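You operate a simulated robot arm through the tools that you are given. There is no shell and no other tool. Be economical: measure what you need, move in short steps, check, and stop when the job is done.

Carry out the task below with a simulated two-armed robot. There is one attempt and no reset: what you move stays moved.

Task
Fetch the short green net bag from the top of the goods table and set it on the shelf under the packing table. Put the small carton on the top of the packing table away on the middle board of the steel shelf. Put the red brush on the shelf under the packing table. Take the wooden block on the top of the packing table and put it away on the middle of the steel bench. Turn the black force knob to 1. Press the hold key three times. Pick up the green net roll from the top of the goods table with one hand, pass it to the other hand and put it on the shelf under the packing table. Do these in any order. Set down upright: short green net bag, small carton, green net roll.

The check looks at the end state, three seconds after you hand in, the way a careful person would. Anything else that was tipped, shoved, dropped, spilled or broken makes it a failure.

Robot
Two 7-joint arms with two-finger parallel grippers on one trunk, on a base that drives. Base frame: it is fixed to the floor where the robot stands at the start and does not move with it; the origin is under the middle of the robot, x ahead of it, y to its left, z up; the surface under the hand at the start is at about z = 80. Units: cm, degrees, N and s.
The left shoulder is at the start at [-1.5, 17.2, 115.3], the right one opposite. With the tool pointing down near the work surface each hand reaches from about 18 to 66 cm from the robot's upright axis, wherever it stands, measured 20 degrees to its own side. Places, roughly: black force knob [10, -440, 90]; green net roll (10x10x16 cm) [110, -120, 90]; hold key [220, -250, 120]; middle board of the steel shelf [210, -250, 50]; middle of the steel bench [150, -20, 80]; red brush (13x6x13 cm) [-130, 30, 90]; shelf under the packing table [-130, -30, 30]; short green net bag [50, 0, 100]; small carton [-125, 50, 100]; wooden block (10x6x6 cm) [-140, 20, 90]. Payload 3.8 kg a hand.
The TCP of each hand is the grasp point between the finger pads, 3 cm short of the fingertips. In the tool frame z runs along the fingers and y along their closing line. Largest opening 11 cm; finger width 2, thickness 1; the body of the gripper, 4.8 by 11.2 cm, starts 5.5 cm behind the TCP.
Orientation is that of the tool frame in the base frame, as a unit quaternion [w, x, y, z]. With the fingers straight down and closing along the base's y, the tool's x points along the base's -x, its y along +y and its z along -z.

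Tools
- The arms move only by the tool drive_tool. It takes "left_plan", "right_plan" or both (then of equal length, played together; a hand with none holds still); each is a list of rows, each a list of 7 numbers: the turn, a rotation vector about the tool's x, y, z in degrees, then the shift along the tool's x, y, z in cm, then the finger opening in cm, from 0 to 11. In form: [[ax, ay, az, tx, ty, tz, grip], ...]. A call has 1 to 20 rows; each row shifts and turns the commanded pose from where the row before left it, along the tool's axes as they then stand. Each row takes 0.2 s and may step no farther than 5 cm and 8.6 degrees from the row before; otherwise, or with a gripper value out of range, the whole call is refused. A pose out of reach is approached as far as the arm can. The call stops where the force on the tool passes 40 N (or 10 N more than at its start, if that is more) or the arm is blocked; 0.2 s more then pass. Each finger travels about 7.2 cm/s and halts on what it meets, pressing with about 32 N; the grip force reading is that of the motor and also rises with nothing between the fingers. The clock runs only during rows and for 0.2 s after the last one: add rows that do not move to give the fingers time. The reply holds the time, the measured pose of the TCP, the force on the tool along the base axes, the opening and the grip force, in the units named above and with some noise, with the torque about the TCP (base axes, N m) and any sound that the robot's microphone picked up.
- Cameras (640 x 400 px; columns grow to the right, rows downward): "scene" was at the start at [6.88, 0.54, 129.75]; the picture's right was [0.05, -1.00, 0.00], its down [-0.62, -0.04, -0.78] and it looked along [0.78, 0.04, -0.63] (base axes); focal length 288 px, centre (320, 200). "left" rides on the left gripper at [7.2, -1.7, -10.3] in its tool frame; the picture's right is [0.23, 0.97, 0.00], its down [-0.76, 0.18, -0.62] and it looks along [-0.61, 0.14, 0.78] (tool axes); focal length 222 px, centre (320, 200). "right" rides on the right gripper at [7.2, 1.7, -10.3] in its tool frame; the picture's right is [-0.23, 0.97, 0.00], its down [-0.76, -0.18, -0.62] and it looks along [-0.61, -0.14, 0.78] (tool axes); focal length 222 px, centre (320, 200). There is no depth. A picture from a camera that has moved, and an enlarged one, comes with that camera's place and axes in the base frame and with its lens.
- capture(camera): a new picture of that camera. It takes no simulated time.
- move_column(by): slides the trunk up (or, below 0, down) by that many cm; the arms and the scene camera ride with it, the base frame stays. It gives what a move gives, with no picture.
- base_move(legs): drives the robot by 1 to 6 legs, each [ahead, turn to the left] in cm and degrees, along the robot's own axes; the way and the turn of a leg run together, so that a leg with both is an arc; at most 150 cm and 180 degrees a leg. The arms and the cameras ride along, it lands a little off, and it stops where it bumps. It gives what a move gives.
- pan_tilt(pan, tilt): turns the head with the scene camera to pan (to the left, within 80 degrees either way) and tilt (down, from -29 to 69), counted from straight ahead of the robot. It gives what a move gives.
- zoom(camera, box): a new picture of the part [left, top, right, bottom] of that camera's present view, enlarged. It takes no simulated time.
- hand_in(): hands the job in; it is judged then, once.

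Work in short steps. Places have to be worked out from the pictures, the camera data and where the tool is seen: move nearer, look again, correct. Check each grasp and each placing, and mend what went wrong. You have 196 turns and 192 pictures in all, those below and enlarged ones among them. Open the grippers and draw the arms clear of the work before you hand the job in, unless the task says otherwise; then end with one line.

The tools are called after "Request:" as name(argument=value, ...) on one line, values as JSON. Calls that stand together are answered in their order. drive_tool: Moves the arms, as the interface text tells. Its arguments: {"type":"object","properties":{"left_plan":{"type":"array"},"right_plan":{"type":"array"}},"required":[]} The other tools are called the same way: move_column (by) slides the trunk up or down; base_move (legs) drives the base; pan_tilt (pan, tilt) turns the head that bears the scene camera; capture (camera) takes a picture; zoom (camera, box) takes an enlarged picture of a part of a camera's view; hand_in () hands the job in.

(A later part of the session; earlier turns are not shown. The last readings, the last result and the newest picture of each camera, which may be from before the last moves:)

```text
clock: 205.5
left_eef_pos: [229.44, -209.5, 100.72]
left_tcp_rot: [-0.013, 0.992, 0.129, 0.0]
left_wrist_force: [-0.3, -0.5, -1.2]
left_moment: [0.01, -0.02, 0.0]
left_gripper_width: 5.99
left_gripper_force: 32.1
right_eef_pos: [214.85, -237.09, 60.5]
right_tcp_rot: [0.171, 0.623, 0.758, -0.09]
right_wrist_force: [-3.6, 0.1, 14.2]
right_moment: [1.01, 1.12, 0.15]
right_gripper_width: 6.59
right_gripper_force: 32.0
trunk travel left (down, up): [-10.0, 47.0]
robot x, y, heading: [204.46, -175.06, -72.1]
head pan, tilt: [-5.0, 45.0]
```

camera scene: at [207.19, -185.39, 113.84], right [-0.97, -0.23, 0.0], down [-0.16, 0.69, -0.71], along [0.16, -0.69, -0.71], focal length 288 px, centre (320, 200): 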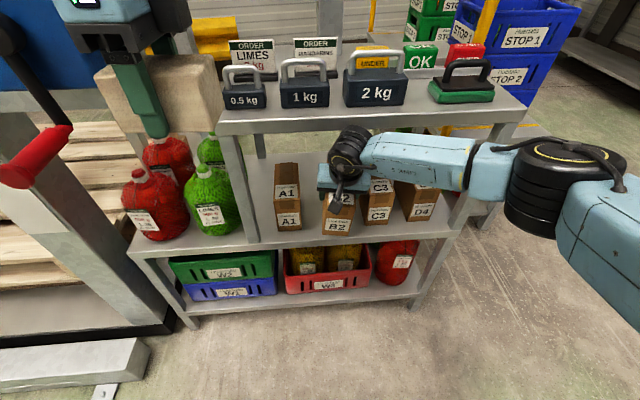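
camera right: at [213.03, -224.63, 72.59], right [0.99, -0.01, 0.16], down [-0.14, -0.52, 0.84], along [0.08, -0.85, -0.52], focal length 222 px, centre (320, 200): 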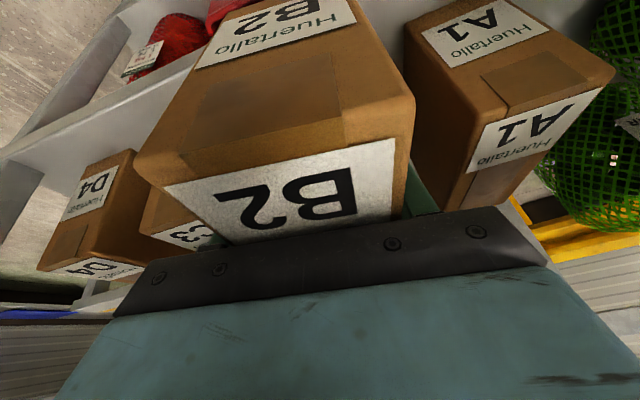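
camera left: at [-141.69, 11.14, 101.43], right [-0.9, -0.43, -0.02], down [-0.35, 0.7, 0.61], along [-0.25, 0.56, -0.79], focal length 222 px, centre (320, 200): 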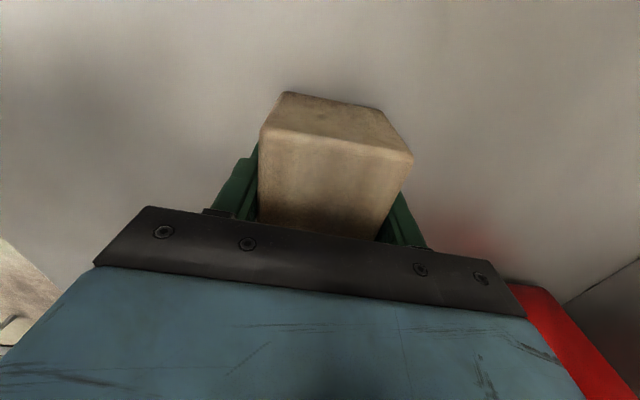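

The carton's near corner rests on the board. I ease off 0.4 cm and open the fingers gently.

Request:
drive_tool(right_plan=[[0, 0, 0, -0.15, 0, -0.35, 0], [0, 0, 0, 0, 0, 0, 5], [0, 0, 0, 0, 0, 0, 7], [0, 0, 0, 0, 0, 0, 7.6], [0, 0, 0, 0, 0, 0, 8.2], [0, 0, 0, 0, 0, 0, 8.8], [0, 0, 0, 0, 0, 0, 8.8]])

Request:
zoom(camera="scene", box=[240, 90, 480, 260])

Request:
capture(camera="right")

```text
clock: 207.1
left_eef_pos: [229.56, -209.69, 100.65]
left_tcp_rot: [-0.014, 0.992, 0.129, 0.0]
left_wrist_force: [0.1, -0.1, -1.4]
left_moment: [0.02, 0.0, -0.03]
left_gripper_width: 5.98
left_gripper_force: 31.8
right_eef_pos: [214.83, -237.06, 60.57]
right_tcp_rot: [0.167, 0.624, 0.758, -0.087]
right_wrist_force: [-0.1, -0.4, 0.1]
right_moment: [0.0, -0.03, 0.02]
right_gripper_width: 8.8
right_gripper_force: 0.1
trunk travel left (down, up): [-10.0, 47.0]
robot x, y, heading: [204.47, -175.23, -71.7]
head pan, tilt: [-5.0, 45.0]
```

```text
2.35 times, centred on (360, 175) of scene
camera zoom: at [207.19, -185.33, 113.85], right [-0.97, -0.23, 0.0], down [-0.16, 0.69, -0.71], along [0.16, -0.69, -0.71], focal length 678 px, centre (226, 259)
```

zoom: 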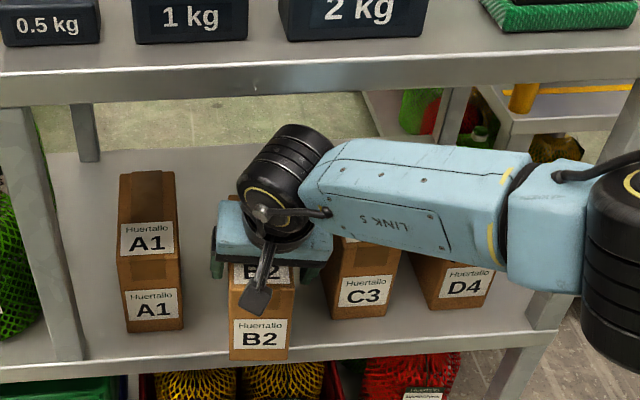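

```text
103 pictures are left
camera right: at [213.77, -226.34, 67.63], right [0.99, -0.01, 0.16], down [-0.14, -0.52, 0.84], along [0.08, -0.85, -0.52], focal length 222 px, centre (320, 200)
```

right: 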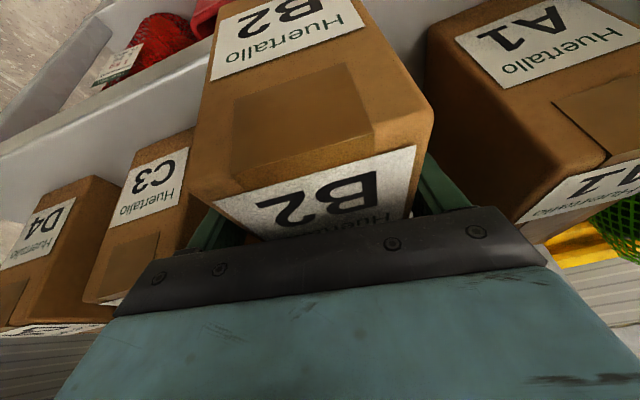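

B2 stands upright at the board's front. I slide the hand straight back off the carton, then close the fingers for the push.

Request:
drive_tool(right_plan=[[0, 0, 0, 0.9, 0, -0.5, 8.8], [0, 0, 0, 1.4, 0, -0.6, 8.8], [0, 0, 0, 1.85, 0, -0.75, 8.8], [0, 0, 0, 1.85, 0, -0.75, 8.8], [0, 0, 0, 1.85, 0, -0.75, 8.8], [0, 0, 0, 1.85, 0, -0.75, 8.8], [0, 0, 0, 1.85, 0, -0.75, 8.8], [0, 0, 0, 1.85, 0, -0.75, 6], [0, 0, 0, 1.85, 0, -0.75, 2], [0, 0, 0, 0, 0, 0, 0], [0, 0, 0, 0, 0, 0, 0]])

Request:
capture(camera="scene")

Request:
capture(camera="right")

```text
clock: 209.5
left_eef_pos: [229.52, -209.65, 100.63]
left_tcp_rot: [-0.015, 0.992, 0.129, 0.0]
left_wrist_force: [0.4, -0.9, -1.2]
left_moment: [0.02, 0.03, 0.01]
left_gripper_width: 5.97
left_gripper_force: 32.2
right_eef_pos: [211.35, -220.89, 60.99]
right_tcp_rot: [0.168, 0.623, 0.759, -0.088]
right_wrist_force: [0.3, 0.3, -0.2]
right_moment: [-0.02, 0.0, 0.03]
right_gripper_width: 0.01
right_gripper_force: 32.4
trunk travel left (down, up): [-10.0, 47.0]
robot x, y, heading: [204.55, -174.89, -71.9]
head pan, tilt: [-5.0, 45.0]
```

```text
102 pictures are left
camera scene: at [207.19, -185.33, 113.85], right [-0.97, -0.23, 0.0], down [-0.16, 0.69, -0.71], along [0.16, -0.69, -0.71], focal length 288 px, centre (320, 200)
```

scene: 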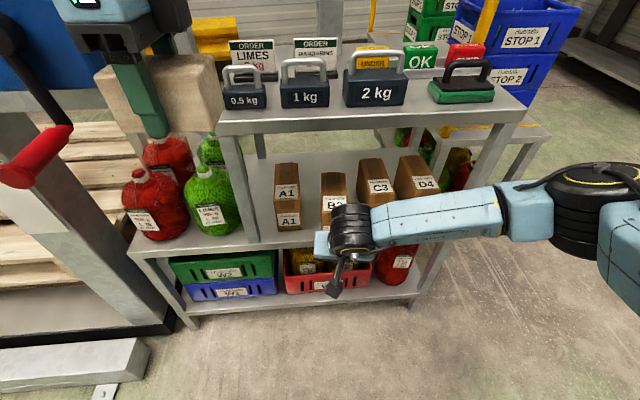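

```text
101 pictures are left
camera right: at [210.22, -210.13, 67.97], right [0.99, -0.01, 0.16], down [-0.14, -0.52, 0.84], along [0.08, -0.85, -0.52], focal length 222 px, centre (320, 200)
```

right: 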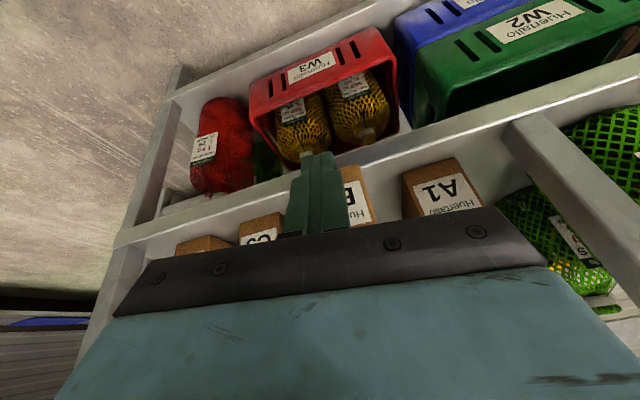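

I push the carton about 4 cm deeper with the closed fingertips at mid-height.

Request:
drive_tool(right_plan=[[0, 0, 0, -1.85, 0, 0.75, 0], [0, 0, 0, -1.85, 0, 0.75, 0], [0, 0, 0, -1.85, 0, 0.75, 0], [0, 0, 0, -0.93, 0, 0.37, 0], [0, 0, 0, -0.93, 0, 0.37, 0], [0, 0, 0, -0.93, 0, 0.37, 0], [0, 0, 0, -0.93, 0, 0.37, 0], [0, 0, 0, -0.93, 0, 0.37, 0], [0, 0, 0, -0.93, 0, 0.37, 0], [0, 0, 0, -0.6, 0, 0.25, 0], [0, 0, 0, 0, 0, 0, 0], [0, 0, 0, 1.85, 0, -0.75, 0], [0, 0, 0, 2.5, 0, -1, 0], [0, 0, 0, 2.5, 0, -1, 0], [0, 0, 0, 2.5, 0, -1, 0], [0, 0, 0, 2.5, 2, -1, 0], [0, 0, 0, 2.5, 2, -1, 0], [0, 0, 0, 0, 0, 0, 0]])

Request:
capture(camera="scene")

```text
clock: 213.3
left_eef_pos: [229.55, -209.73, 100.69]
left_tcp_rot: [-0.014, 0.992, 0.129, 0.0]
left_wrist_force: [0.1, 1.1, -1.7]
left_moment: [0.01, -0.04, 0.02]
left_gripper_width: 5.98
left_gripper_force: 32.1
right_eef_pos: [214.66, -217.3, 61.16]
right_tcp_rot: [0.169, 0.623, 0.758, -0.087]
right_wrist_force: [0.0, -0.2, 0.5]
right_moment: [0.0, 0.0, -0.01]
right_gripper_width: 0.0
right_gripper_force: 32.1
trunk travel left (down, up): [-10.0, 47.0]
robot x, y, heading: [204.41, -174.64, -71.7]
head pan, tilt: [-5.0, 45.0]
```

```text
100 pictures are left
camera scene: at [207.18, -185.33, 113.85], right [-0.97, -0.23, 0.0], down [-0.16, 0.69, -0.71], along [0.16, -0.69, -0.71], focal length 288 px, centre (320, 200)
```

scene: 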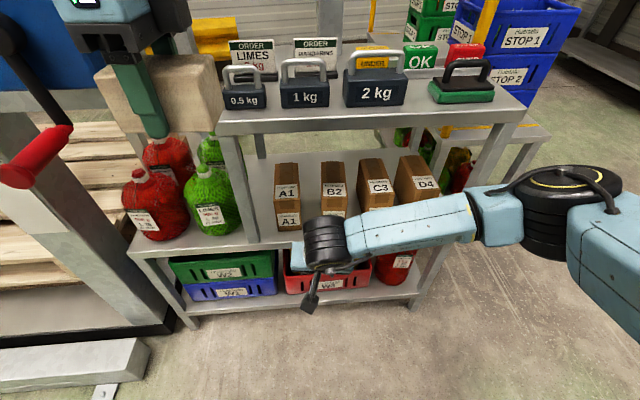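

Carton B2 stands in line with the others: done. Next the HOLD key, triangulated at ≈(222.1,-251.2,120.8). I raise the trunk and turn the closed right hand to point forward at key height.

Request:
move_column(by=22)

Request:
drive_tool(right_plan=[[0, -7.9, 0, 0, 0, 0, 0], [0, -7.9, 0, 0, 0, 0, 0], [0, -7.9, 0, 0, 0, 0, 0], [0, -7.9, 0, 0, 0, 0, 0], [0, -7.9, 0, -1, 0, 0, 0], [0, -7.9, 0, -2, 0, 0, 0], [0, -7.9, 0, -3, 0, 0, 0], [0, -7.7, 0, -3, 0, 0, 0], [0, 0, 0, -3.5, 0, -0.3, 0], [0, 0, 0, -3.5, 0, -0.3, 0], [0, 0, 0, -3.5, 0, -0.3, 0], [0, 0, 0, -3.5, 0, -0.3, 0], [0, 0, 0, -3.5, 0, -0.3, 0], [0, 0, 0, -3.5, 0, -0.3, 0], [0, 0, 0, -3.5, 0, -0.3, 0], [0, 0, 0, -3.5, 0, -0.3, 0], [0, 0, 0, 0, 0, 0, 0]])

Request:
capture(camera="scene")

Request:
capture(camera="right")

```text
clock: 215.7
left_eef_pos: [229.48, -209.69, 122.61]
left_tcp_rot: [-0.014, 0.992, 0.129, 0.001]
left_wrist_force: [0.7, -0.3, -0.9]
left_moment: [0.04, -0.02, -0.03]
left_gripper_width: 5.97
left_gripper_force: 31.2
right_eef_pos: [214.65, -217.28, 83.14]
right_tcp_rot: [0.169, 0.623, 0.759, -0.087]
right_wrist_force: [-0.3, -0.1, 0.3]
right_moment: [0.01, 0.01, -0.02]
right_gripper_width: 0.0
right_gripper_force: 31.5
trunk travel left (down, up): [-32.0, 25.0]
robot x, y, heading: [204.6, -175.5, -71.8]
head pan, tilt: [-5.0, 45.0]
```

```text
clock: 219.2
left_eef_pos: [229.53, -209.71, 122.5]
left_tcp_rot: [-0.013, 0.992, 0.128, 0.001]
left_wrist_force: [-0.3, 0.2, -1.2]
left_moment: [0.03, 0.0, -0.01]
left_gripper_width: 5.97
left_gripper_force: 32.0
right_eef_pos: [213.94, -220.84, 120.67]
right_tcp_rot: [0.539, 0.486, 0.559, -0.401]
right_wrist_force: [-0.6, 0.1, -0.4]
right_moment: [0.01, 0.0, -0.01]
right_gripper_width: 0.0
right_gripper_force: 32.2
right hand out of reach, approached as far as the arm can: row 7, 8
trunk travel left (down, up): [-32.0, 25.0]
robot x, y, heading: [204.82, -175.29, -71.8]
head pan, tilt: [-5.0, 45.0]
```

```text
99 pictures are left
camera scene: at [207.22, -185.35, 135.84], right [-0.97, -0.23, 0.0], down [-0.16, 0.69, -0.71], along [0.16, -0.69, -0.71], focal length 288 px, centre (320, 200)
```

scene: 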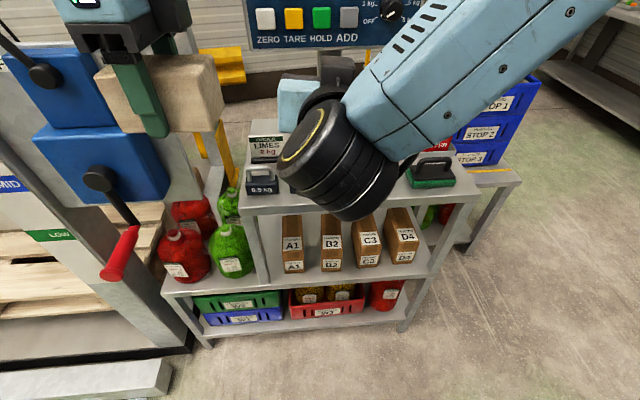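

```text
98 pictures are left
camera right: at [213.68, -209.54, 114.49], right [0.94, 0.18, 0.3], down [-0.35, 0.48, 0.8], along [0.0, -0.86, 0.52], focal length 222 px, centre (320, 200)
```

right: 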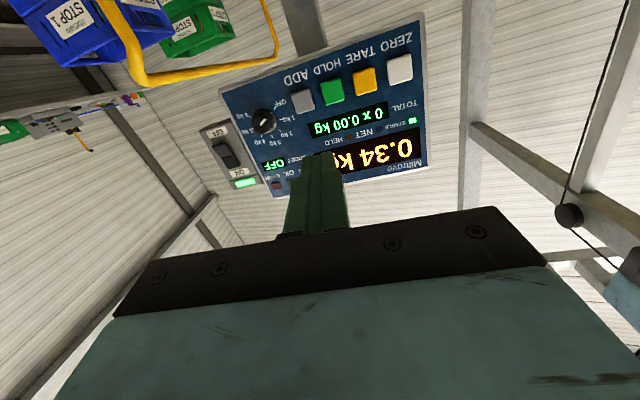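

The right wrist camera confirms the HOLD key at (222.3,-251.2,120.2). I drive 6 cm forward and bring the fingertips to about 4 cm before the key.

Request:
base_move(legs=[[6, 0]])

Request:
drive_tool(right_plan=[[0, 0, 0, -0.5, 0.2, 3, 0], [0, 0, 0, -0.5, 0.2, 3, 0], [0, 0, 0, -0.5, 0.2, 3, 0], [0, 0, 0, -0.5, 0.2, 3, 0], [0, 0, 0, -0.3, 0.2, 3, 0], [0, 0, 0, 0, 0.17, 2.5, 0], [0, 0, 0, 0, 0, 0, 0]])

Request:
capture(camera="right")

Request:
pan_tilt(pan=-5, tilt=25)

Request:
capture(camera="scene")

```text
clock: 220.2
left_eef_pos: [231.37, -215.48, 122.54]
left_tcp_rot: [-0.014, 0.992, 0.128, 0.001]
left_wrist_force: [0.3, 0.2, -1.5]
left_moment: [0.05, -0.02, 0.01]
left_gripper_width: 5.99
left_gripper_force: 32.1
right_eef_pos: [215.68, -226.62, 120.62]
right_tcp_rot: [0.54, 0.486, 0.559, -0.4]
right_wrist_force: [0.1, 0.0, -1.6]
right_moment: [-0.04, 0.0, 0.01]
right_gripper_width: 0.0
right_gripper_force: 32.3
trunk travel left (down, up): [-32.0, 25.0]
robot x, y, heading: [206.4, -181.27, -71.6]
head pan, tilt: [-5.0, 45.0]
```

```text
clock: 221.8
left_eef_pos: [231.41, -215.36, 122.66]
left_tcp_rot: [-0.014, 0.992, 0.128, 0.0]
left_wrist_force: [0.2, -0.1, -1.8]
left_moment: [0.01, -0.02, 0.01]
left_gripper_width: 5.99
left_gripper_force: 31.8
right_eef_pos: [220.42, -243.52, 121.23]
right_tcp_rot: [0.54, 0.485, 0.559, -0.401]
right_wrist_force: [0.8, 0.6, 0.4]
right_moment: [-0.01, 0.03, -0.01]
right_gripper_width: 0.01
right_gripper_force: 31.6
trunk travel left (down, up): [-32.0, 25.0]
robot x, y, heading: [206.37, -180.95, -72.0]
head pan, tilt: [-5.0, 45.0]
```

```text
97 pictures are left
camera right: at [220.24, -232.26, 115.12], right [0.94, 0.18, 0.3], down [-0.35, 0.48, 0.8], along [0.0, -0.86, 0.52], focal length 222 px, centre (320, 200)
```

right: 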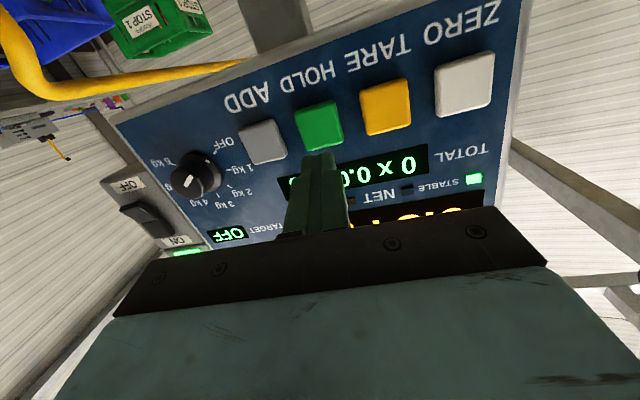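

```text
clock: 222.7
left_eef_pos: [231.46, -215.33, 122.61]
left_tcp_rot: [-0.015, 0.992, 0.128, 0.001]
left_wrist_force: [0.1, 0.0, -1.7]
left_moment: [0.02, 0.02, 0.02]
left_gripper_width: 6.0
left_gripper_force: 31.7
right_eef_pos: [220.41, -243.73, 121.28]
right_tcp_rot: [0.541, 0.484, 0.56, -0.4]
right_wrist_force: [0.2, -0.2, 0.1]
right_moment: [-0.01, 0.02, 0.03]
right_gripper_width: 0.0
right_gripper_force: 31.4
trunk travel left (down, up): [-32.0, 25.0]
robot x, y, heading: [206.68, -180.98, -71.9]
head pan, tilt: [-5.0, 25.0]
```

```text
96 pictures are left
camera scene: at [209.29, -192.04, 138.9], right [-0.97, -0.23, 0.0], down [-0.1, 0.41, -0.91], along [0.21, -0.88, -0.42], focal length 288 px, centre (320, 200)
```

scene: 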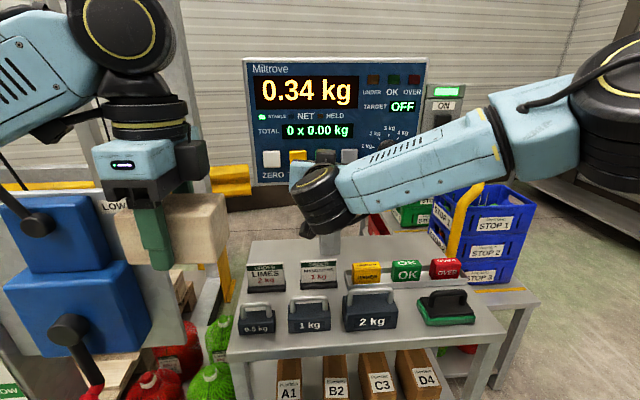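

Fingertips are ~4 cm from the key, 1 cm high. I correct and advance in small steps, looking for first contact.

Request:
drive_tool(right_plan=[[0, 0, 0, 0.9, 0.3, 0.5, 0], [0, 0, 0, 0, 0, 0.8, 0], [0, 0, 0, 0, 0, 0.7, 0], [0, 0, 0, 0, 0, 0.5, 0], [0, 0, 0, 0, 0, 0, 0]])

Request:
zoom(camera="right", box=[200, 60, 440, 210])

```text
clock: 223.8
left_eef_pos: [231.38, -215.34, 122.66]
left_tcp_rot: [-0.015, 0.992, 0.128, 0.001]
left_wrist_force: [0.0, 0.2, -1.9]
left_moment: [-0.04, -0.02, 0.0]
left_gripper_width: 5.97
left_gripper_force: 31.6
right_eef_pos: [221.36, -245.93, 120.16]
right_tcp_rot: [0.54, 0.485, 0.559, -0.4]
right_wrist_force: [0.2, -0.3, -0.1]
right_moment: [0.01, 0.02, -0.01]
right_gripper_width: 0.0
right_gripper_force: 32.3
trunk travel left (down, up): [-32.0, 25.0]
robot x, y, heading: [206.2, -181.21, -71.5]
head pan, tilt: [-5.0, 25.0]
```

```text
2.67 times, centred on (320, 135) of right
camera zoom: at [221.18, -234.47, 114.04], right [0.94, 0.18, 0.3], down [-0.35, 0.48, 0.8], along [0.0, -0.86, 0.52], focal length 592 px, centre (320, 373)
```

zoom: 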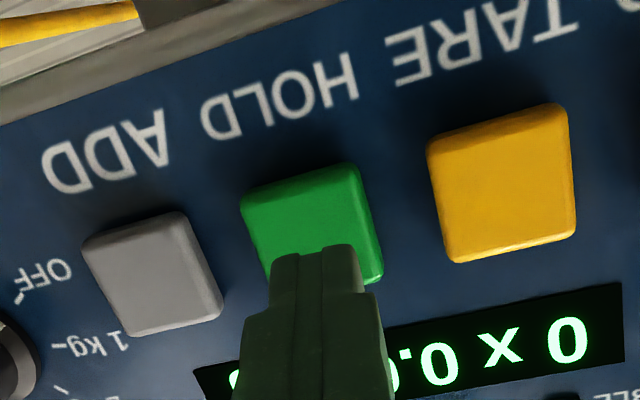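

Alignment is right on the green HOLD key. I advance slowly until I feel it.

Request:
drive_tool(right_plan=[[0, 0, 0, 0, 0, 0.4, 0], [0, 0, 0, 0, 0, 0.4, 0], [0, 0, 0, 0, 0, 0.3, 0], [0, 0, 0, 0, 0, 0.3, 0], [0, 0, 0, 0, 0, 0, 0]])

Request:
zoom(camera="right", box=[200, 60, 440, 210])

```text
clock: 225.1
left_eef_pos: [231.36, -215.37, 122.63]
left_tcp_rot: [-0.015, 0.992, 0.129, 0.0]
left_wrist_force: [0.7, -0.7, -2.3]
left_moment: [0.01, 0.0, 0.02]
left_gripper_width: 5.97
left_gripper_force: 31.9
right_eef_pos: [221.51, -247.07, 120.05]
right_tcp_rot: [0.54, 0.486, 0.559, -0.4]
right_wrist_force: [0.2, 0.0, -0.2]
right_moment: [-0.02, 0.0, 0.02]
right_gripper_width: 0.03
right_gripper_force: 31.4
trunk travel left (down, up): [-32.0, 25.0]
robot x, y, heading: [206.52, -180.7, -72.0]
head pan, tilt: [-5.0, 25.0]
```

```text
2.67 times, centred on (320, 135) of right
camera zoom: at [221.47, -235.83, 113.89], right [0.94, 0.18, 0.3], down [-0.35, 0.48, 0.8], along [0.0, -0.86, 0.52], focal length 592 px, centre (320, 373)
```

zoom: 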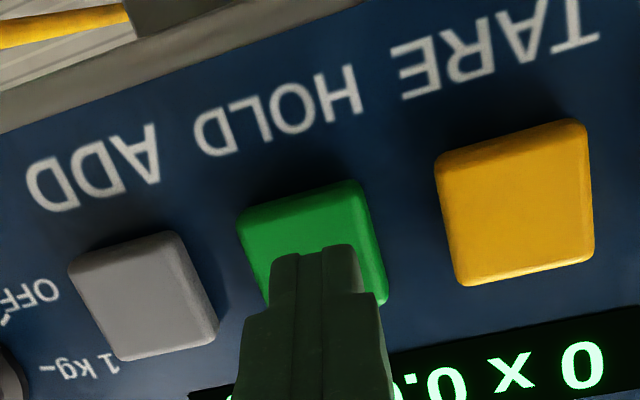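

Request:
drive_tool(right_plan=[[0, 0, 0, 0, 0, 0.3, 0], [0, 0, 0, 0, 0, 0.3, 0], [0, 0, 0, 0, 0, 0.2, 0], [0, 0, 0, 0, 0, 0.2, 0], [0, 0, 0, 0, 0, 0, 0]])

```text
clock: 226.2
left_eef_pos: [231.22, -215.37, 122.52]
left_tcp_rot: [-0.014, 0.992, 0.129, 0.0]
left_wrist_force: [0.6, 0.3, -1.3]
left_moment: [0.01, 0.02, -0.03]
left_gripper_width: 5.97
left_gripper_force: 31.8
right_eef_pos: [221.96, -248.14, 120.0]
right_tcp_rot: [0.54, 0.485, 0.559, -0.399]
right_wrist_force: [0.5, -0.3, -0.7]
right_moment: [0.02, 0.0, 0.0]
right_gripper_width: 0.02
right_gripper_force: 32.3
trunk travel left (down, up): [-32.0, 25.0]
robot x, y, heading: [205.97, -181.04, -71.6]
head pan, tilt: [-5.0, 25.0]
```

Request:
drive_tool(right_plan=[[0, 0, 0, 0, 0, 0.2, 0], [0, 0, 0, 0, 0, 0.2, 0], [0, 0, 0, 0, 0, 0.2, 0], [0, 0, 0, 0, 0, 0.2, 0], [0, 0, 0, 0, 0, 0, 0]])

Request:
zoom(camera="right", box=[200, 60, 440, 210])

```text
clock: 227.4
left_eef_pos: [231.32, -215.33, 122.6]
left_tcp_rot: [-0.014, 0.991, 0.13, 0.001]
left_wrist_force: [0.3, 0.8, -1.9]
left_moment: [-0.01, -0.04, 0.02]
left_gripper_width: 5.97
left_gripper_force: 31.6
right_eef_pos: [222.04, -248.85, 119.82]
right_tcp_rot: [0.54, 0.485, 0.56, -0.399]
right_wrist_force: [-0.4, -0.3, -0.4]
right_moment: [0.01, -0.01, -0.01]
right_gripper_width: 0.01
right_gripper_force: 31.6
trunk travel left (down, up): [-32.0, 25.0]
robot x, y, heading: [206.65, -181.33, -71.6]
head pan, tilt: [-5.0, 25.0]
```

```text
2.67 times, centred on (320, 135) of right
camera zoom: at [221.91, -237.54, 113.72], right [0.94, 0.18, 0.3], down [-0.35, 0.48, 0.8], along [0.0, -0.86, 0.52], focal length 592 px, centre (320, 373)
```

zoom: 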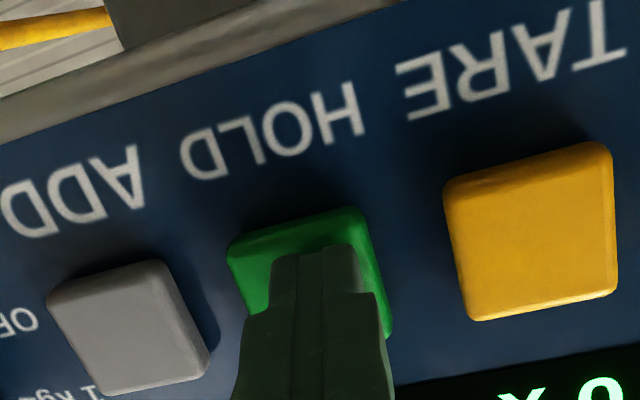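

Request:
drive_tool(right_plan=[[0, 0, 0, 0, 0, 0.2, 0], [0, 0, 0, 0, 0, 0.2, 0], [0, 0, 0, 0, 0, 0.2, 0], [0, 0, 0, 0, 0, 0, 0]])

Request:
capture(camera="right")

```text
clock: 228.4
left_eef_pos: [231.35, -215.35, 122.66]
left_tcp_rot: [-0.013, 0.992, 0.129, 0.001]
left_wrist_force: [-0.3, 0.1, -1.6]
left_moment: [-0.02, -0.02, 0.0]
left_gripper_width: 5.97
left_gripper_force: 31.7
right_eef_pos: [222.24, -249.39, 119.83]
right_tcp_rot: [0.541, 0.484, 0.56, -0.4]
right_wrist_force: [-0.3, 2.6, 0.7]
right_moment: [-0.03, 0.0, 0.02]
right_gripper_width: 0.0
right_gripper_force: 32.1
trunk travel left (down, up): [-32.0, 25.0]
robot x, y, heading: [206.08, -181.07, -71.7]
head pan, tilt: [-5.0, 25.0]
heard: click
```

```text
92 pictures are left
camera right: at [222.03, -238.08, 113.7], right [0.94, 0.18, 0.3], down [-0.35, 0.48, 0.8], along [0.0, -0.86, 0.52], focal length 222 px, centre (320, 200)
```

right: 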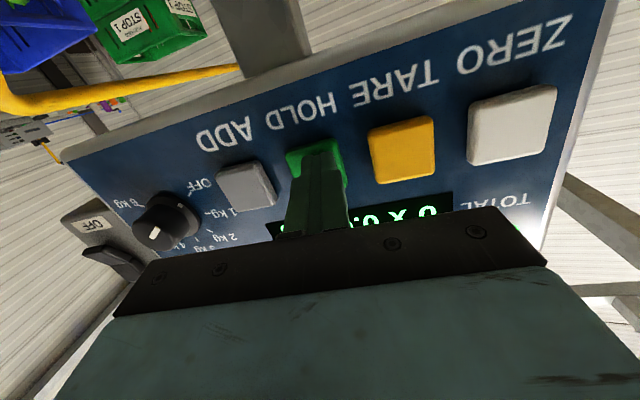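

A click was heard: press 1. I back off 1.2 cm and press again.

Request:
drive_tool(right_plan=[[0, 0, 0, 0, 0, -0.6, 0], [0, 0, 0, 0, 0, -0.6, 0], [0, 0, 0, 0, 0, 0, 0], [0, 0, 0, 0, 0, 0, 0]])

Request:
drive_tool(right_plan=[[0, 0, 0, 0, 0, 0.6, 0], [0, 0, 0, 0, 0, 0.4, 0], [0, 0, 0, 0, 0, 0.2, 0], [0, 0, 0, 0, 0, 0, 0]])

```text
clock: 229.4
left_eef_pos: [231.36, -215.31, 122.55]
left_tcp_rot: [-0.015, 0.991, 0.13, 0.0]
left_wrist_force: [-0.3, -0.2, -1.9]
left_moment: [-0.01, -0.04, 0.02]
left_gripper_width: 5.97
left_gripper_force: 31.9
right_eef_pos: [222.04, -248.29, 120.0]
right_tcp_rot: [0.54, 0.485, 0.559, -0.4]
right_wrist_force: [-0.1, 0.2, -0.2]
right_moment: [0.02, 0.0, -0.02]
right_gripper_width: 0.01
right_gripper_force: 32.5
trunk travel left (down, up): [-32.0, 25.0]
robot x, y, heading: [206.54, -181.38, -71.8]
head pan, tilt: [-5.0, 25.0]
```

```text
clock: 230.4
left_eef_pos: [231.22, -215.34, 122.66]
left_tcp_rot: [-0.014, 0.992, 0.129, 0.001]
left_wrist_force: [-0.3, 0.1, -2.0]
left_moment: [0.02, -0.02, 0.02]
left_gripper_width: 5.98
left_gripper_force: 32.0
right_eef_pos: [222.1, -249.35, 119.91]
right_tcp_rot: [0.54, 0.485, 0.559, -0.4]
right_wrist_force: [-0.7, 3.3, 0.2]
right_moment: [-0.03, -0.02, 0.01]
right_gripper_width: 0.01
right_gripper_force: 32.2
trunk travel left (down, up): [-32.0, 25.0]
robot x, y, heading: [206.22, -181.01, -71.8]
head pan, tilt: [-5.0, 25.0]
heard: click
```

Second click. Once more: off, press, then withdraw.

Request:
drive_tool(right_plan=[[0, 0, 0, 0, 0, -0.6, 0], [0, 0, 0, 0, 0, -0.6, 0], [0, 0, 0, 0, 0, 0, 0], [0, 0, 0, 0, 0, 0, 0]])

Request:
drive_tool(right_plan=[[0, 0, 0, 0, 0, 0.6, 0], [0, 0, 0, 0, 0, 0.4, 0], [0, 0, 0, 0, 0, 0.2, 0], [0, 0, 0, 0, 0, 0, 0]])

Request:
drive_tool(right_plan=[[0, 0, 0, 0, 0, -1.5, 0], [0, 0, 0, 0, 0, -3, 0], [0, 0, 0, 0, 0, -3, 0], [0, 0, 0, 0, 0, -3, 0], [0, 0, 0, 0, 0, -3, 0], [0, 0, 0, 0, 0, -3, 0], [0, 0, 0, 0, 0, -3, 0], [0, 0, 0, 0, 0, 0, 0]])

Request:
capture(camera="scene")

```text
clock: 231.4
left_eef_pos: [231.38, -215.31, 122.59]
left_tcp_rot: [-0.015, 0.991, 0.129, 0.001]
left_wrist_force: [-0.9, -0.5, -2.0]
left_moment: [-0.02, -0.03, 0.0]
left_gripper_width: 5.98
left_gripper_force: 31.9
right_eef_pos: [221.92, -248.23, 119.93]
right_tcp_rot: [0.539, 0.487, 0.559, -0.4]
right_wrist_force: [-0.3, 0.5, 0.6]
right_moment: [0.0, 0.01, -0.02]
right_gripper_width: 0.0
right_gripper_force: 32.1
trunk travel left (down, up): [-32.0, 25.0]
robot x, y, heading: [206.5, -180.62, -71.8]
head pan, tilt: [-5.0, 25.0]
```

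```text
clock: 232.4
left_eef_pos: [231.42, -215.31, 122.76]
left_tcp_rot: [-0.014, 0.992, 0.129, 0.0]
left_wrist_force: [1.0, -0.7, -1.8]
left_moment: [-0.01, -0.01, 0.02]
left_gripper_width: 5.96
left_gripper_force: 31.7
right_eef_pos: [222.3, -249.48, 119.94]
right_tcp_rot: [0.54, 0.485, 0.559, -0.401]
right_wrist_force: [-1.2, 3.6, 1.3]
right_moment: [-0.02, 0.01, 0.04]
right_gripper_width: 0.0
right_gripper_force: 32.5
trunk travel left (down, up): [-32.0, 25.0]
robot x, y, heading: [206.27, -180.9, -71.8]
head pan, tilt: [-5.0, 25.0]
heard: click
```

```text
clock: 234.2
left_eef_pos: [231.34, -215.42, 122.61]
left_tcp_rot: [-0.014, 0.992, 0.129, 0.001]
left_wrist_force: [0.3, -0.7, -1.4]
left_moment: [0.02, -0.01, 0.0]
left_gripper_width: 5.99
left_gripper_force: 32.4
right_eef_pos: [218.02, -230.6, 121.73]
right_tcp_rot: [0.539, 0.487, 0.559, -0.4]
right_wrist_force: [0.5, 1.3, 0.0]
right_moment: [0.03, 0.03, 0.02]
right_gripper_width: 0.0
right_gripper_force: 32.1
trunk travel left (down, up): [-32.0, 25.0]
robot x, y, heading: [206.35, -181.08, -71.9]
head pan, tilt: [-5.0, 25.0]
```

```text
91 pictures are left
camera scene: at [209.29, -192.08, 138.9], right [-0.97, -0.23, 0.0], down [-0.1, 0.41, -0.91], along [0.21, -0.88, -0.42], focal length 288 px, centre (320, 200)
```

scene: 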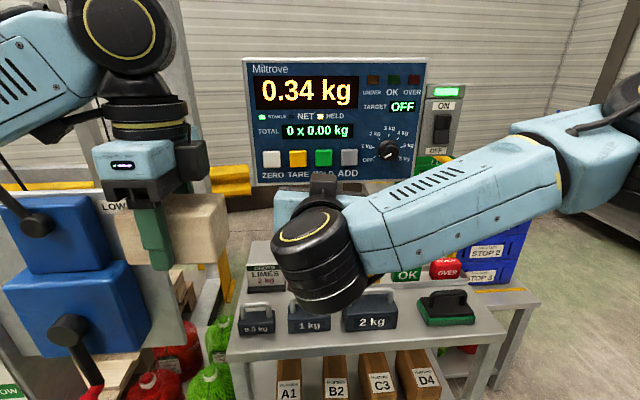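

Three clicks heard and the HELD lamp is lit. Now I turn right on the spot and look back over the goods table to find the steel bench.

Request:
drive_tool(right_plan=[[0, 0, 0, 0, 0, -3, 0], [0, 0, 0, 0, 0, -3, 0], [0, 0, 0, 0, 0, -3, 0], [0, 0, 0, 0, 0, 0, 4]])

Request:
base_move(legs=[[0, -100]])

Request:
pan_tilt(pan=-70, tilt=22)

Request:
capture(camera="scene")

```text
clock: 235.2
left_eef_pos: [231.32, -215.47, 122.56]
left_tcp_rot: [-0.014, 0.992, 0.128, 0.001]
left_wrist_force: [-0.8, -0.4, -2.1]
left_moment: [0.03, -0.04, -0.02]
left_gripper_width: 5.98
left_gripper_force: 32.1
right_eef_pos: [216.05, -221.87, 122.48]
right_tcp_rot: [0.539, 0.486, 0.558, -0.401]
right_wrist_force: [-0.3, 0.6, 0.8]
right_moment: [0.01, 0.01, 0.02]
right_gripper_width: 4.01
right_gripper_force: 0.1
trunk travel left (down, up): [-32.0, 25.0]
robot x, y, heading: [206.5, -180.92, -71.8]
head pan, tilt: [-5.0, 25.0]
```

```text
clock: 239.8
left_eef_pos: [168.32, -199.74, 122.62]
left_tcp_rot: [-0.008, 0.738, -0.674, 0.012]
left_wrist_force: [-0.6, 0.5, -1.6]
left_moment: [0.0, 0.02, -0.01]
left_gripper_width: 6.0
left_gripper_force: 32.5
right_eef_pos: [164.31, -183.52, 122.58]
right_tcp_rot: [0.043, 0.741, -0.011, -0.671]
right_wrist_force: [-0.2, 0.0, -0.5]
right_moment: [-0.02, 0.01, 0.01]
right_gripper_width: 4.01
right_gripper_force: 0.1
trunk travel left (down, up): [-32.0, 25.0]
robot x, y, heading: [206.67, -180.98, -171.5]
head pan, tilt: [-5.0, 25.0]
```

```text
clock: 241.2
left_eef_pos: [168.23, -199.8, 122.62]
left_tcp_rot: [-0.009, 0.739, -0.674, 0.011]
left_wrist_force: [0.5, 0.7, -1.7]
left_moment: [-0.02, -0.02, -0.01]
left_gripper_width: 5.96
left_gripper_force: 31.8
right_eef_pos: [164.4, -183.64, 122.49]
right_tcp_rot: [0.042, 0.74, -0.011, -0.671]
right_wrist_force: [-0.1, 0.0, 0.0]
right_moment: [-0.01, 0.0, 0.01]
right_gripper_width: 3.99
right_gripper_force: 0.1
trunk travel left (down, up): [-32.0, 25.0]
robot x, y, heading: [206.38, -180.77, -171.6]
head pan, tilt: [-70.0, 22.0]
```

```text
90 pictures are left
camera scene: at [200.01, -173.23, 139.39], right [0.88, 0.48, 0.0], down [0.18, -0.33, -0.93], along [-0.44, 0.81, -0.37], focal length 288 px, centre (320, 200)
```

scene: 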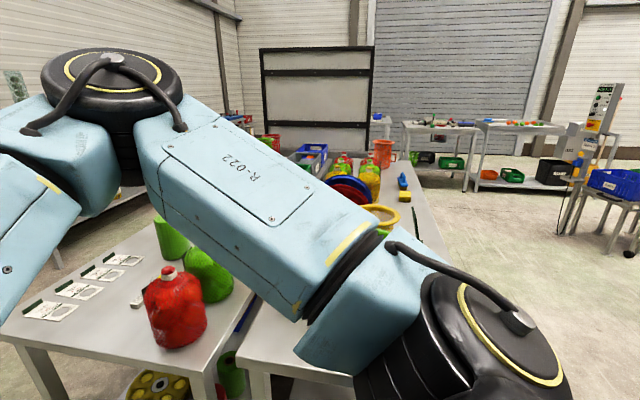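

Now I see two tables side by side: the far one with the steel top is the steel bench (middle near (150,-20)). I raise the trunk 10 cm, drive around to its free east side and face it.

Request:
move_column(by=10)

Request:
base_move(legs=[[0, -130], [78, 0], [0, 44], [110, 0]])

Request:
pan_tilt(pan=60, tilt=30)

Request:
capture(camera="scene")

```text
clock: 242.5
left_eef_pos: [168.36, -199.67, 132.65]
left_tcp_rot: [-0.009, 0.738, -0.675, 0.011]
left_wrist_force: [-0.1, 0.1, -1.1]
left_moment: [0.02, 0.01, -0.01]
left_gripper_width: 6.01
left_gripper_force: 32.0
right_eef_pos: [164.31, -183.62, 132.61]
right_tcp_rot: [0.043, 0.741, -0.01, -0.67]
right_wrist_force: [0.2, -0.4, 0.0]
right_moment: [-0.01, 0.01, 0.03]
right_gripper_width: 4.0
right_gripper_force: 0.1
trunk travel left (down, up): [-42.0, 15.0]
robot x, y, heading: [206.53, -180.97, -171.3]
head pan, tilt: [-70.0, 22.0]
```

```text
clock: 259.3
left_eef_pos: [203.78, 29.41, 132.55]
left_tcp_rot: [-0.002, -0.073, 0.997, -0.014]
left_wrist_force: [-0.7, 0.4, -1.8]
left_moment: [0.02, 0.02, 0.01]
left_gripper_width: 5.99
left_gripper_force: 31.8
right_eef_pos: [219.73, 34.36, 132.59]
right_tcp_rot: [-0.429, 0.532, -0.515, -0.517]
right_wrist_force: [0.2, 0.5, 0.3]
right_moment: [-0.03, -0.01, 0.01]
right_gripper_width: 4.0
right_gripper_force: 0.1
trunk travel left (down, up): [-42.0, 15.0]
robot x, y, heading: [224.98, -7.63, 101.9]
head pan, tilt: [-70.0, 22.0]
```

```text
clock: 261.4
left_eef_pos: [203.81, 29.36, 132.55]
left_tcp_rot: [-0.001, -0.073, 0.997, -0.014]
left_wrist_force: [-0.4, 0.7, -1.1]
left_moment: [0.02, -0.02, -0.02]
left_gripper_width: 5.98
left_gripper_force: 32.2
right_eef_pos: [219.8, 34.28, 132.62]
right_tcp_rot: [-0.43, 0.531, -0.516, -0.517]
right_wrist_force: [-0.4, -0.2, 0.0]
right_moment: [0.0, 0.0, 0.01]
right_gripper_width: 4.01
right_gripper_force: 0.0
trunk travel left (down, up): [-42.0, 15.0]
robot x, y, heading: [225.19, -7.95, 101.7]
head pan, tilt: [60.0, 30.0]
```

```text
89 pictures are left
camera scene: at [215.98, -2.78, 148.11], right [0.31, 0.95, 0.0], down [0.47, -0.16, -0.87], along [-0.82, 0.27, -0.5], focal length 288 px, centre (320, 200)
```

scene: 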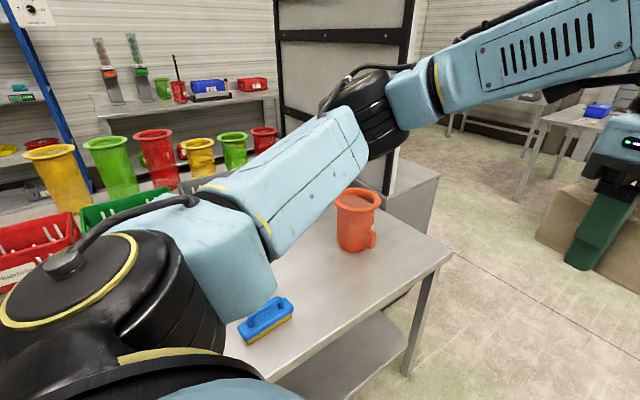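

The steel bench is right beside me (blue scraper and orange bag on it). I turn to face it and look down.

Request:
base_move(legs=[[0, 94]])

Request:
pan_tilt(pan=0, tilt=42)

Request:
capture(camera="scene")

```text
clock: 265.8
left_eef_pos: [189.15, -30.72, 132.64]
left_tcp_rot: [-0.009, 0.776, -0.631, 0.01]
left_wrist_force: [-0.2, -0.1, -1.7]
left_moment: [0.01, -0.01, -0.03]
left_gripper_width: 5.98
left_gripper_force: 31.6
right_eef_pos: [183.46, -15.02, 132.51]
right_tcp_rot: [0.081, 0.74, 0.032, -0.667]
right_wrist_force: [-0.9, 0.9, 0.1]
right_moment: [0.0, 0.0, 0.01]
right_gripper_width: 3.99
right_gripper_force: 0.0
trunk travel left (down, up): [-42.0, 15.0]
robot x, y, heading: [224.67, -7.47, -165.0]
head pan, tilt: [60.0, 30.0]
```

```text
clock: 267.1
left_eef_pos: [189.23, -30.65, 132.59]
left_tcp_rot: [-0.009, 0.776, -0.63, 0.011]
left_wrist_force: [-0.7, 0.6, -1.4]
left_moment: [0.02, 0.0, -0.03]
left_gripper_width: 5.96
left_gripper_force: 31.8
right_eef_pos: [183.42, -15.06, 132.66]
right_tcp_rot: [0.081, 0.74, 0.032, -0.667]
right_wrist_force: [-0.1, -0.3, 0.2]
right_moment: [0.0, 0.01, 0.01]
right_gripper_width: 3.98
right_gripper_force: 0.1
trunk travel left (down, up): [-42.0, 15.0]
robot x, y, heading: [225.27, -7.54, -164.9]
head pan, tilt: [0.0, 42.0]
```

```text
88 pictures are left
camera scene: at [214.9, -10.42, 146.28], right [-0.26, 0.97, 0.0], down [0.65, 0.17, -0.74], along [-0.72, -0.19, -0.67], focal length 288 px, centre (320, 200)
```

scene: 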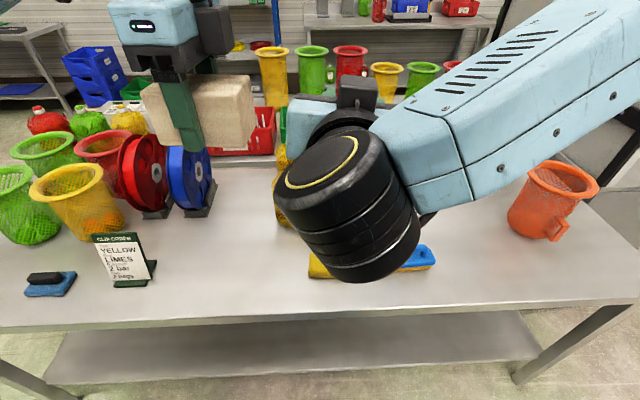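

The bench is in front; my right wrist hides its middle. I move the right hand aside to the right.

Request:
drive_tool(right_plan=[[0, 0, 0, 0, -4, -1, 4], [0, 0, 0, 0, -4, -1, 4], [0, 0, 0, 0, -4, -1, 4], [0, 0, 0, 0, -4, -1, 4], [0, 0, 0, 0, -4, -1, 4], [0, 0, 0, 0, -3, 0, 4], [0, 0, 0, 0, 0, 0, 4]])

Request:
capture(camera="scene")

Request:
capture(camera="left")

```text
clock: 268.7
left_eef_pos: [189.09, -30.81, 132.5]
left_tcp_rot: [-0.009, 0.776, -0.63, 0.011]
left_wrist_force: [0.2, 0.0, -1.4]
left_moment: [0.02, 0.01, 0.05]
left_gripper_width: 6.0
left_gripper_force: 31.8
right_eef_pos: [176.06, 0.18, 132.3]
right_tcp_rot: [0.081, 0.739, 0.033, -0.668]
right_wrist_force: [0.1, -0.1, -0.5]
right_moment: [0.01, 0.0, 0.0]
right_gripper_width: 4.03
right_gripper_force: 0.1
right hand out of reach, approached as far as the arm can: row 2, 3, 4, 5, 6
trunk travel left (down, up): [-42.0, 15.0]
robot x, y, heading: [224.72, -7.62, -164.9]
head pan, tilt: [0.0, 42.0]
```

```text
87 pictures are left
camera scene: at [214.89, -10.51, 146.27], right [-0.26, 0.97, 0.0], down [0.65, 0.18, -0.74], along [-0.72, -0.19, -0.67], focal length 288 px, centre (320, 200)
```

scene: 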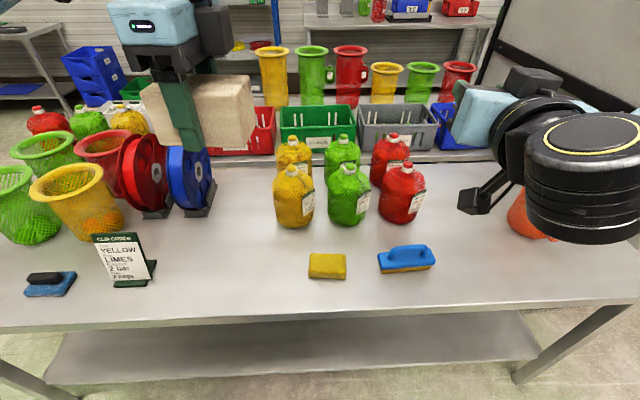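

```text
86 pictures are left
camera left: at [191.97, -37.45, 142.92], right [-0.91, -0.42, -0.03], down [-0.35, 0.71, 0.61], along [-0.24, 0.57, -0.79], focal length 222 px, centre (320, 200)
```

left: 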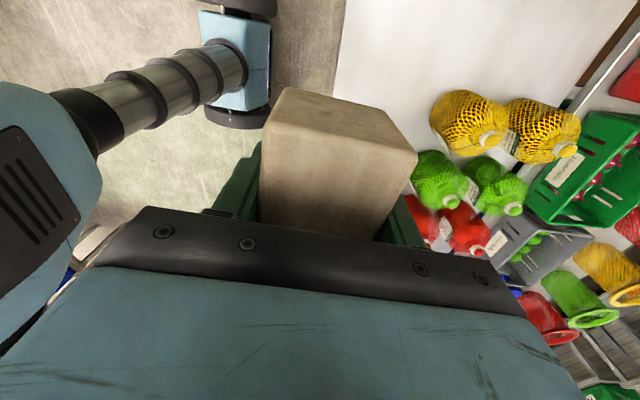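

The free spot in the bench's middle is around (168,-44). I drive 7 cm closer and carry the block over that spot at height.

Request:
base_move(legs=[[7, 0]])

Request:
drive_tool(left_plan=[[0, 0, 0, 1.4, 2.4, 0, 0], [0, 0, 0, 1.4, 2.4, 0, 0], [0, 0, 0, 1.4, 2.4, 0, 0], [0, 0, 0, 1.4, 2.4, 1, 0], [0, 0, 0, 1.3, 2.4, 1, 0], [0, 0, 0, 1.3, 2.4, 2, 0], [0, 0, 0, 0, 2.2, 3, 0], [0, 0, 0, 0, 0, 4, 0], [0, 0, 0, 0, 0, 4, 0], [0, 0, 0, 0, 0, 4, 0], [0, 0, 0, 0, 0, 4, 0], [0, 0, 0, 0, 0, 0, 0]])

Request:
capture(camera="scene")

Request:
capture(camera="left")

```text
clock: 269.7
left_eef_pos: [182.39, -32.47, 132.67]
left_tcp_rot: [-0.009, 0.776, -0.631, 0.01]
left_wrist_force: [-0.4, 0.3, -1.0]
left_moment: [0.01, -0.06, 0.03]
left_gripper_width: 5.97
left_gripper_force: 32.5
right_eef_pos: [169.35, -1.63, 132.27]
right_tcp_rot: [0.082, 0.74, 0.033, -0.667]
right_wrist_force: [-1.0, -0.5, 0.1]
right_moment: [0.01, 0.03, 0.02]
right_gripper_width: 4.01
right_gripper_force: 0.1
trunk travel left (down, up): [-42.0, 15.0]
robot x, y, heading: [218.5, -9.52, -164.9]
head pan, tilt: [0.0, 42.0]
```

```text
clock: 272.3
left_eef_pos: [168.63, -43.77, 109.19]
left_tcp_rot: [-0.009, 0.776, -0.631, 0.011]
left_wrist_force: [-0.2, -0.1, -1.8]
left_moment: [-0.01, -0.01, -0.04]
left_gripper_width: 5.97
left_gripper_force: 32.3
right_eef_pos: [169.41, -1.61, 132.28]
right_tcp_rot: [0.08, 0.739, 0.032, -0.668]
right_wrist_force: [-0.7, -0.3, 0.7]
right_moment: [0.01, -0.02, 0.02]
right_gripper_width: 4.01
right_gripper_force: 0.0
trunk travel left (down, up): [-42.0, 15.0]
robot x, y, heading: [218.45, -9.47, -164.8]
head pan, tilt: [0.0, 42.0]
```

```text
85 pictures are left
camera scene: at [208.28, -12.18, 146.28], right [-0.26, 0.97, 0.0], down [0.65, 0.17, -0.74], along [-0.72, -0.19, -0.67], focal length 288 px, centre (320, 200)
```

scene: 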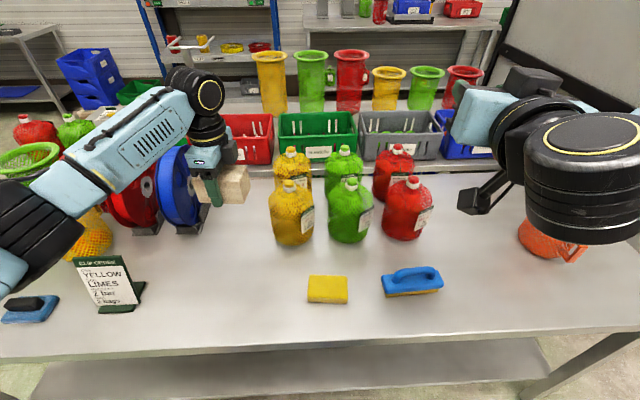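

```text
84 pictures are left
camera left: at [171.51, -50.54, 119.49], right [-0.91, -0.42, -0.02], down [-0.35, 0.71, 0.61], along [-0.24, 0.57, -0.79], focal length 222 px, centre (320, 200)
```

left: 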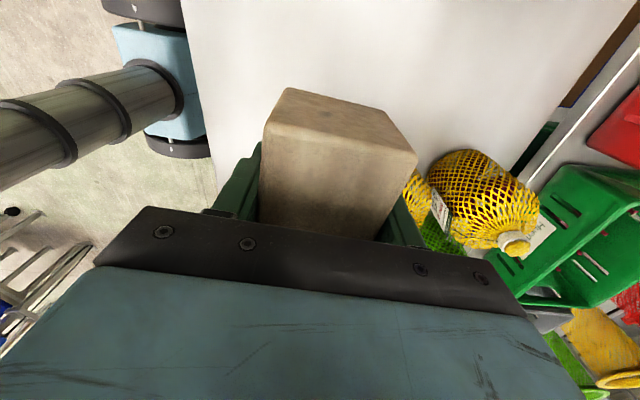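

Hand is over the spot. To keep the forearm clear of the spools and bags I raise the trunk fully and then lower only the arm, part way first.

Request:
move_column(by=15)

Request:
drive_tool(left_plan=[[0, 0, 0, -0.7, 0, 3, 0], [0, 0, 0, -0.7, 0, 3, 0], [0, 0, 0, 0, 0, 3, 0], [0, 0, 0, 0, 0, 3, 0], [0, 0, 0, 0, 0, 3, 0], [0, 0, 0, 0, 0, 3, 0], [0, 0, 0, 0, 0, 3, 0], [0, 0, 0, 0, 0, 2, 0], [0, 0, 0, 0, 0, 0, 0]])

Request:
capture(camera="scene")

```text
clock: 274.1
left_eef_pos: [168.73, -44.02, 124.25]
left_tcp_rot: [-0.01, 0.776, -0.63, 0.012]
left_wrist_force: [0.0, -0.4, -1.0]
left_moment: [-0.03, -0.03, 0.0]
left_gripper_width: 5.98
left_gripper_force: 32.0
right_eef_pos: [169.42, -1.68, 147.29]
right_tcp_rot: [0.082, 0.739, 0.033, -0.667]
right_wrist_force: [0.5, 0.2, -1.2]
right_moment: [0.03, -0.02, -0.03]
right_gripper_width: 3.99
right_gripper_force: 0.0
trunk travel left (down, up): [-57.0, 0.0]
robot x, y, heading: [218.48, -9.06, -164.8]
head pan, tilt: [0.0, 42.0]
```

```text
clock: 276.1
left_eef_pos: [169.05, -42.48, 101.29]
left_tcp_rot: [-0.009, 0.776, -0.631, 0.01]
left_wrist_force: [-0.6, -0.2, -2.6]
left_moment: [-0.04, 0.04, 0.0]
left_gripper_width: 5.99
left_gripper_force: 32.3
right_eef_pos: [169.4, -1.58, 147.17]
right_tcp_rot: [0.081, 0.739, 0.033, -0.668]
right_wrist_force: [-0.2, 0.6, 0.7]
right_moment: [-0.01, 0.06, 0.0]
right_gripper_width: 3.99
right_gripper_force: 0.0
trunk travel left (down, up): [-57.0, 0.0]
robot x, y, heading: [218.04, -9.17, -165.2]
head pan, tilt: [0.0, 42.0]
```

```text
83 pictures are left
camera scene: at [208.28, -12.23, 161.28], right [-0.26, 0.97, 0.0], down [0.65, 0.17, -0.74], along [-0.72, -0.19, -0.67], focal length 288 px, centre (320, 200)
```

scene: 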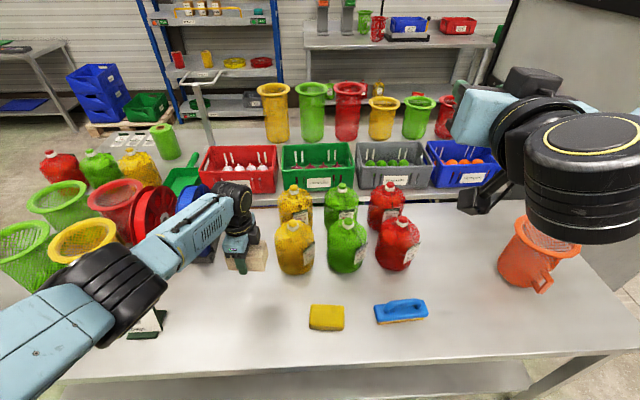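

Good overview and clearance. I descend 8 cm more and check forces.

Request:
drive_tool(left_plan=[[0, 0, 0, 0, 0, 2, 0], [0, 0, 0, 0, 0, 2, 0], [0, 0, 0, 0, 0, 2, 0], [0, 0, 0, 0, 0, 1.5, 0], [0, 0, 0, 0, 0, 0, 0]])

Request:
zoom(camera="scene", box=[60, 150, 380, 350])

```text
clock: 277.3
left_eef_pos: [170.78, -42.23, 95.96]
left_tcp_rot: [-0.009, 0.776, -0.631, 0.011]
left_wrist_force: [0.6, -0.2, -1.4]
left_moment: [0.0, 0.01, 0.01]
left_gripper_width: 5.98
left_gripper_force: 32.0
left hand out of reach, approached as far as the arm can: row 2, 3, 4
right_eef_pos: [169.45, -1.47, 147.29]
right_tcp_rot: [0.081, 0.74, 0.033, -0.667]
right_wrist_force: [-0.6, -0.8, -0.2]
right_moment: [-0.02, 0.0, -0.01]
right_gripper_width: 4.02
right_gripper_force: 0.1
trunk travel left (down, up): [-57.0, 0.0]
robot x, y, heading: [218.04, -9.13, -164.9]
head pan, tilt: [0.0, 42.0]
```

```text
2.00 times, centred on (220, 250) of scene
camera zoom: at [208.27, -12.21, 161.28], right [-0.26, 0.97, 0.0], down [0.65, 0.17, -0.74], along [-0.72, -0.19, -0.67], focal length 576 px, centre (520, 100)
```

zoom: 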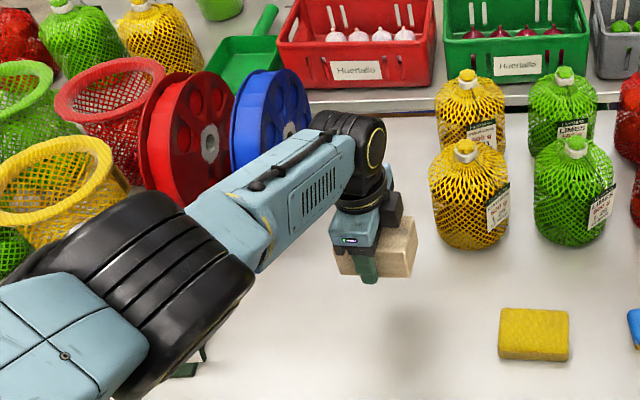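

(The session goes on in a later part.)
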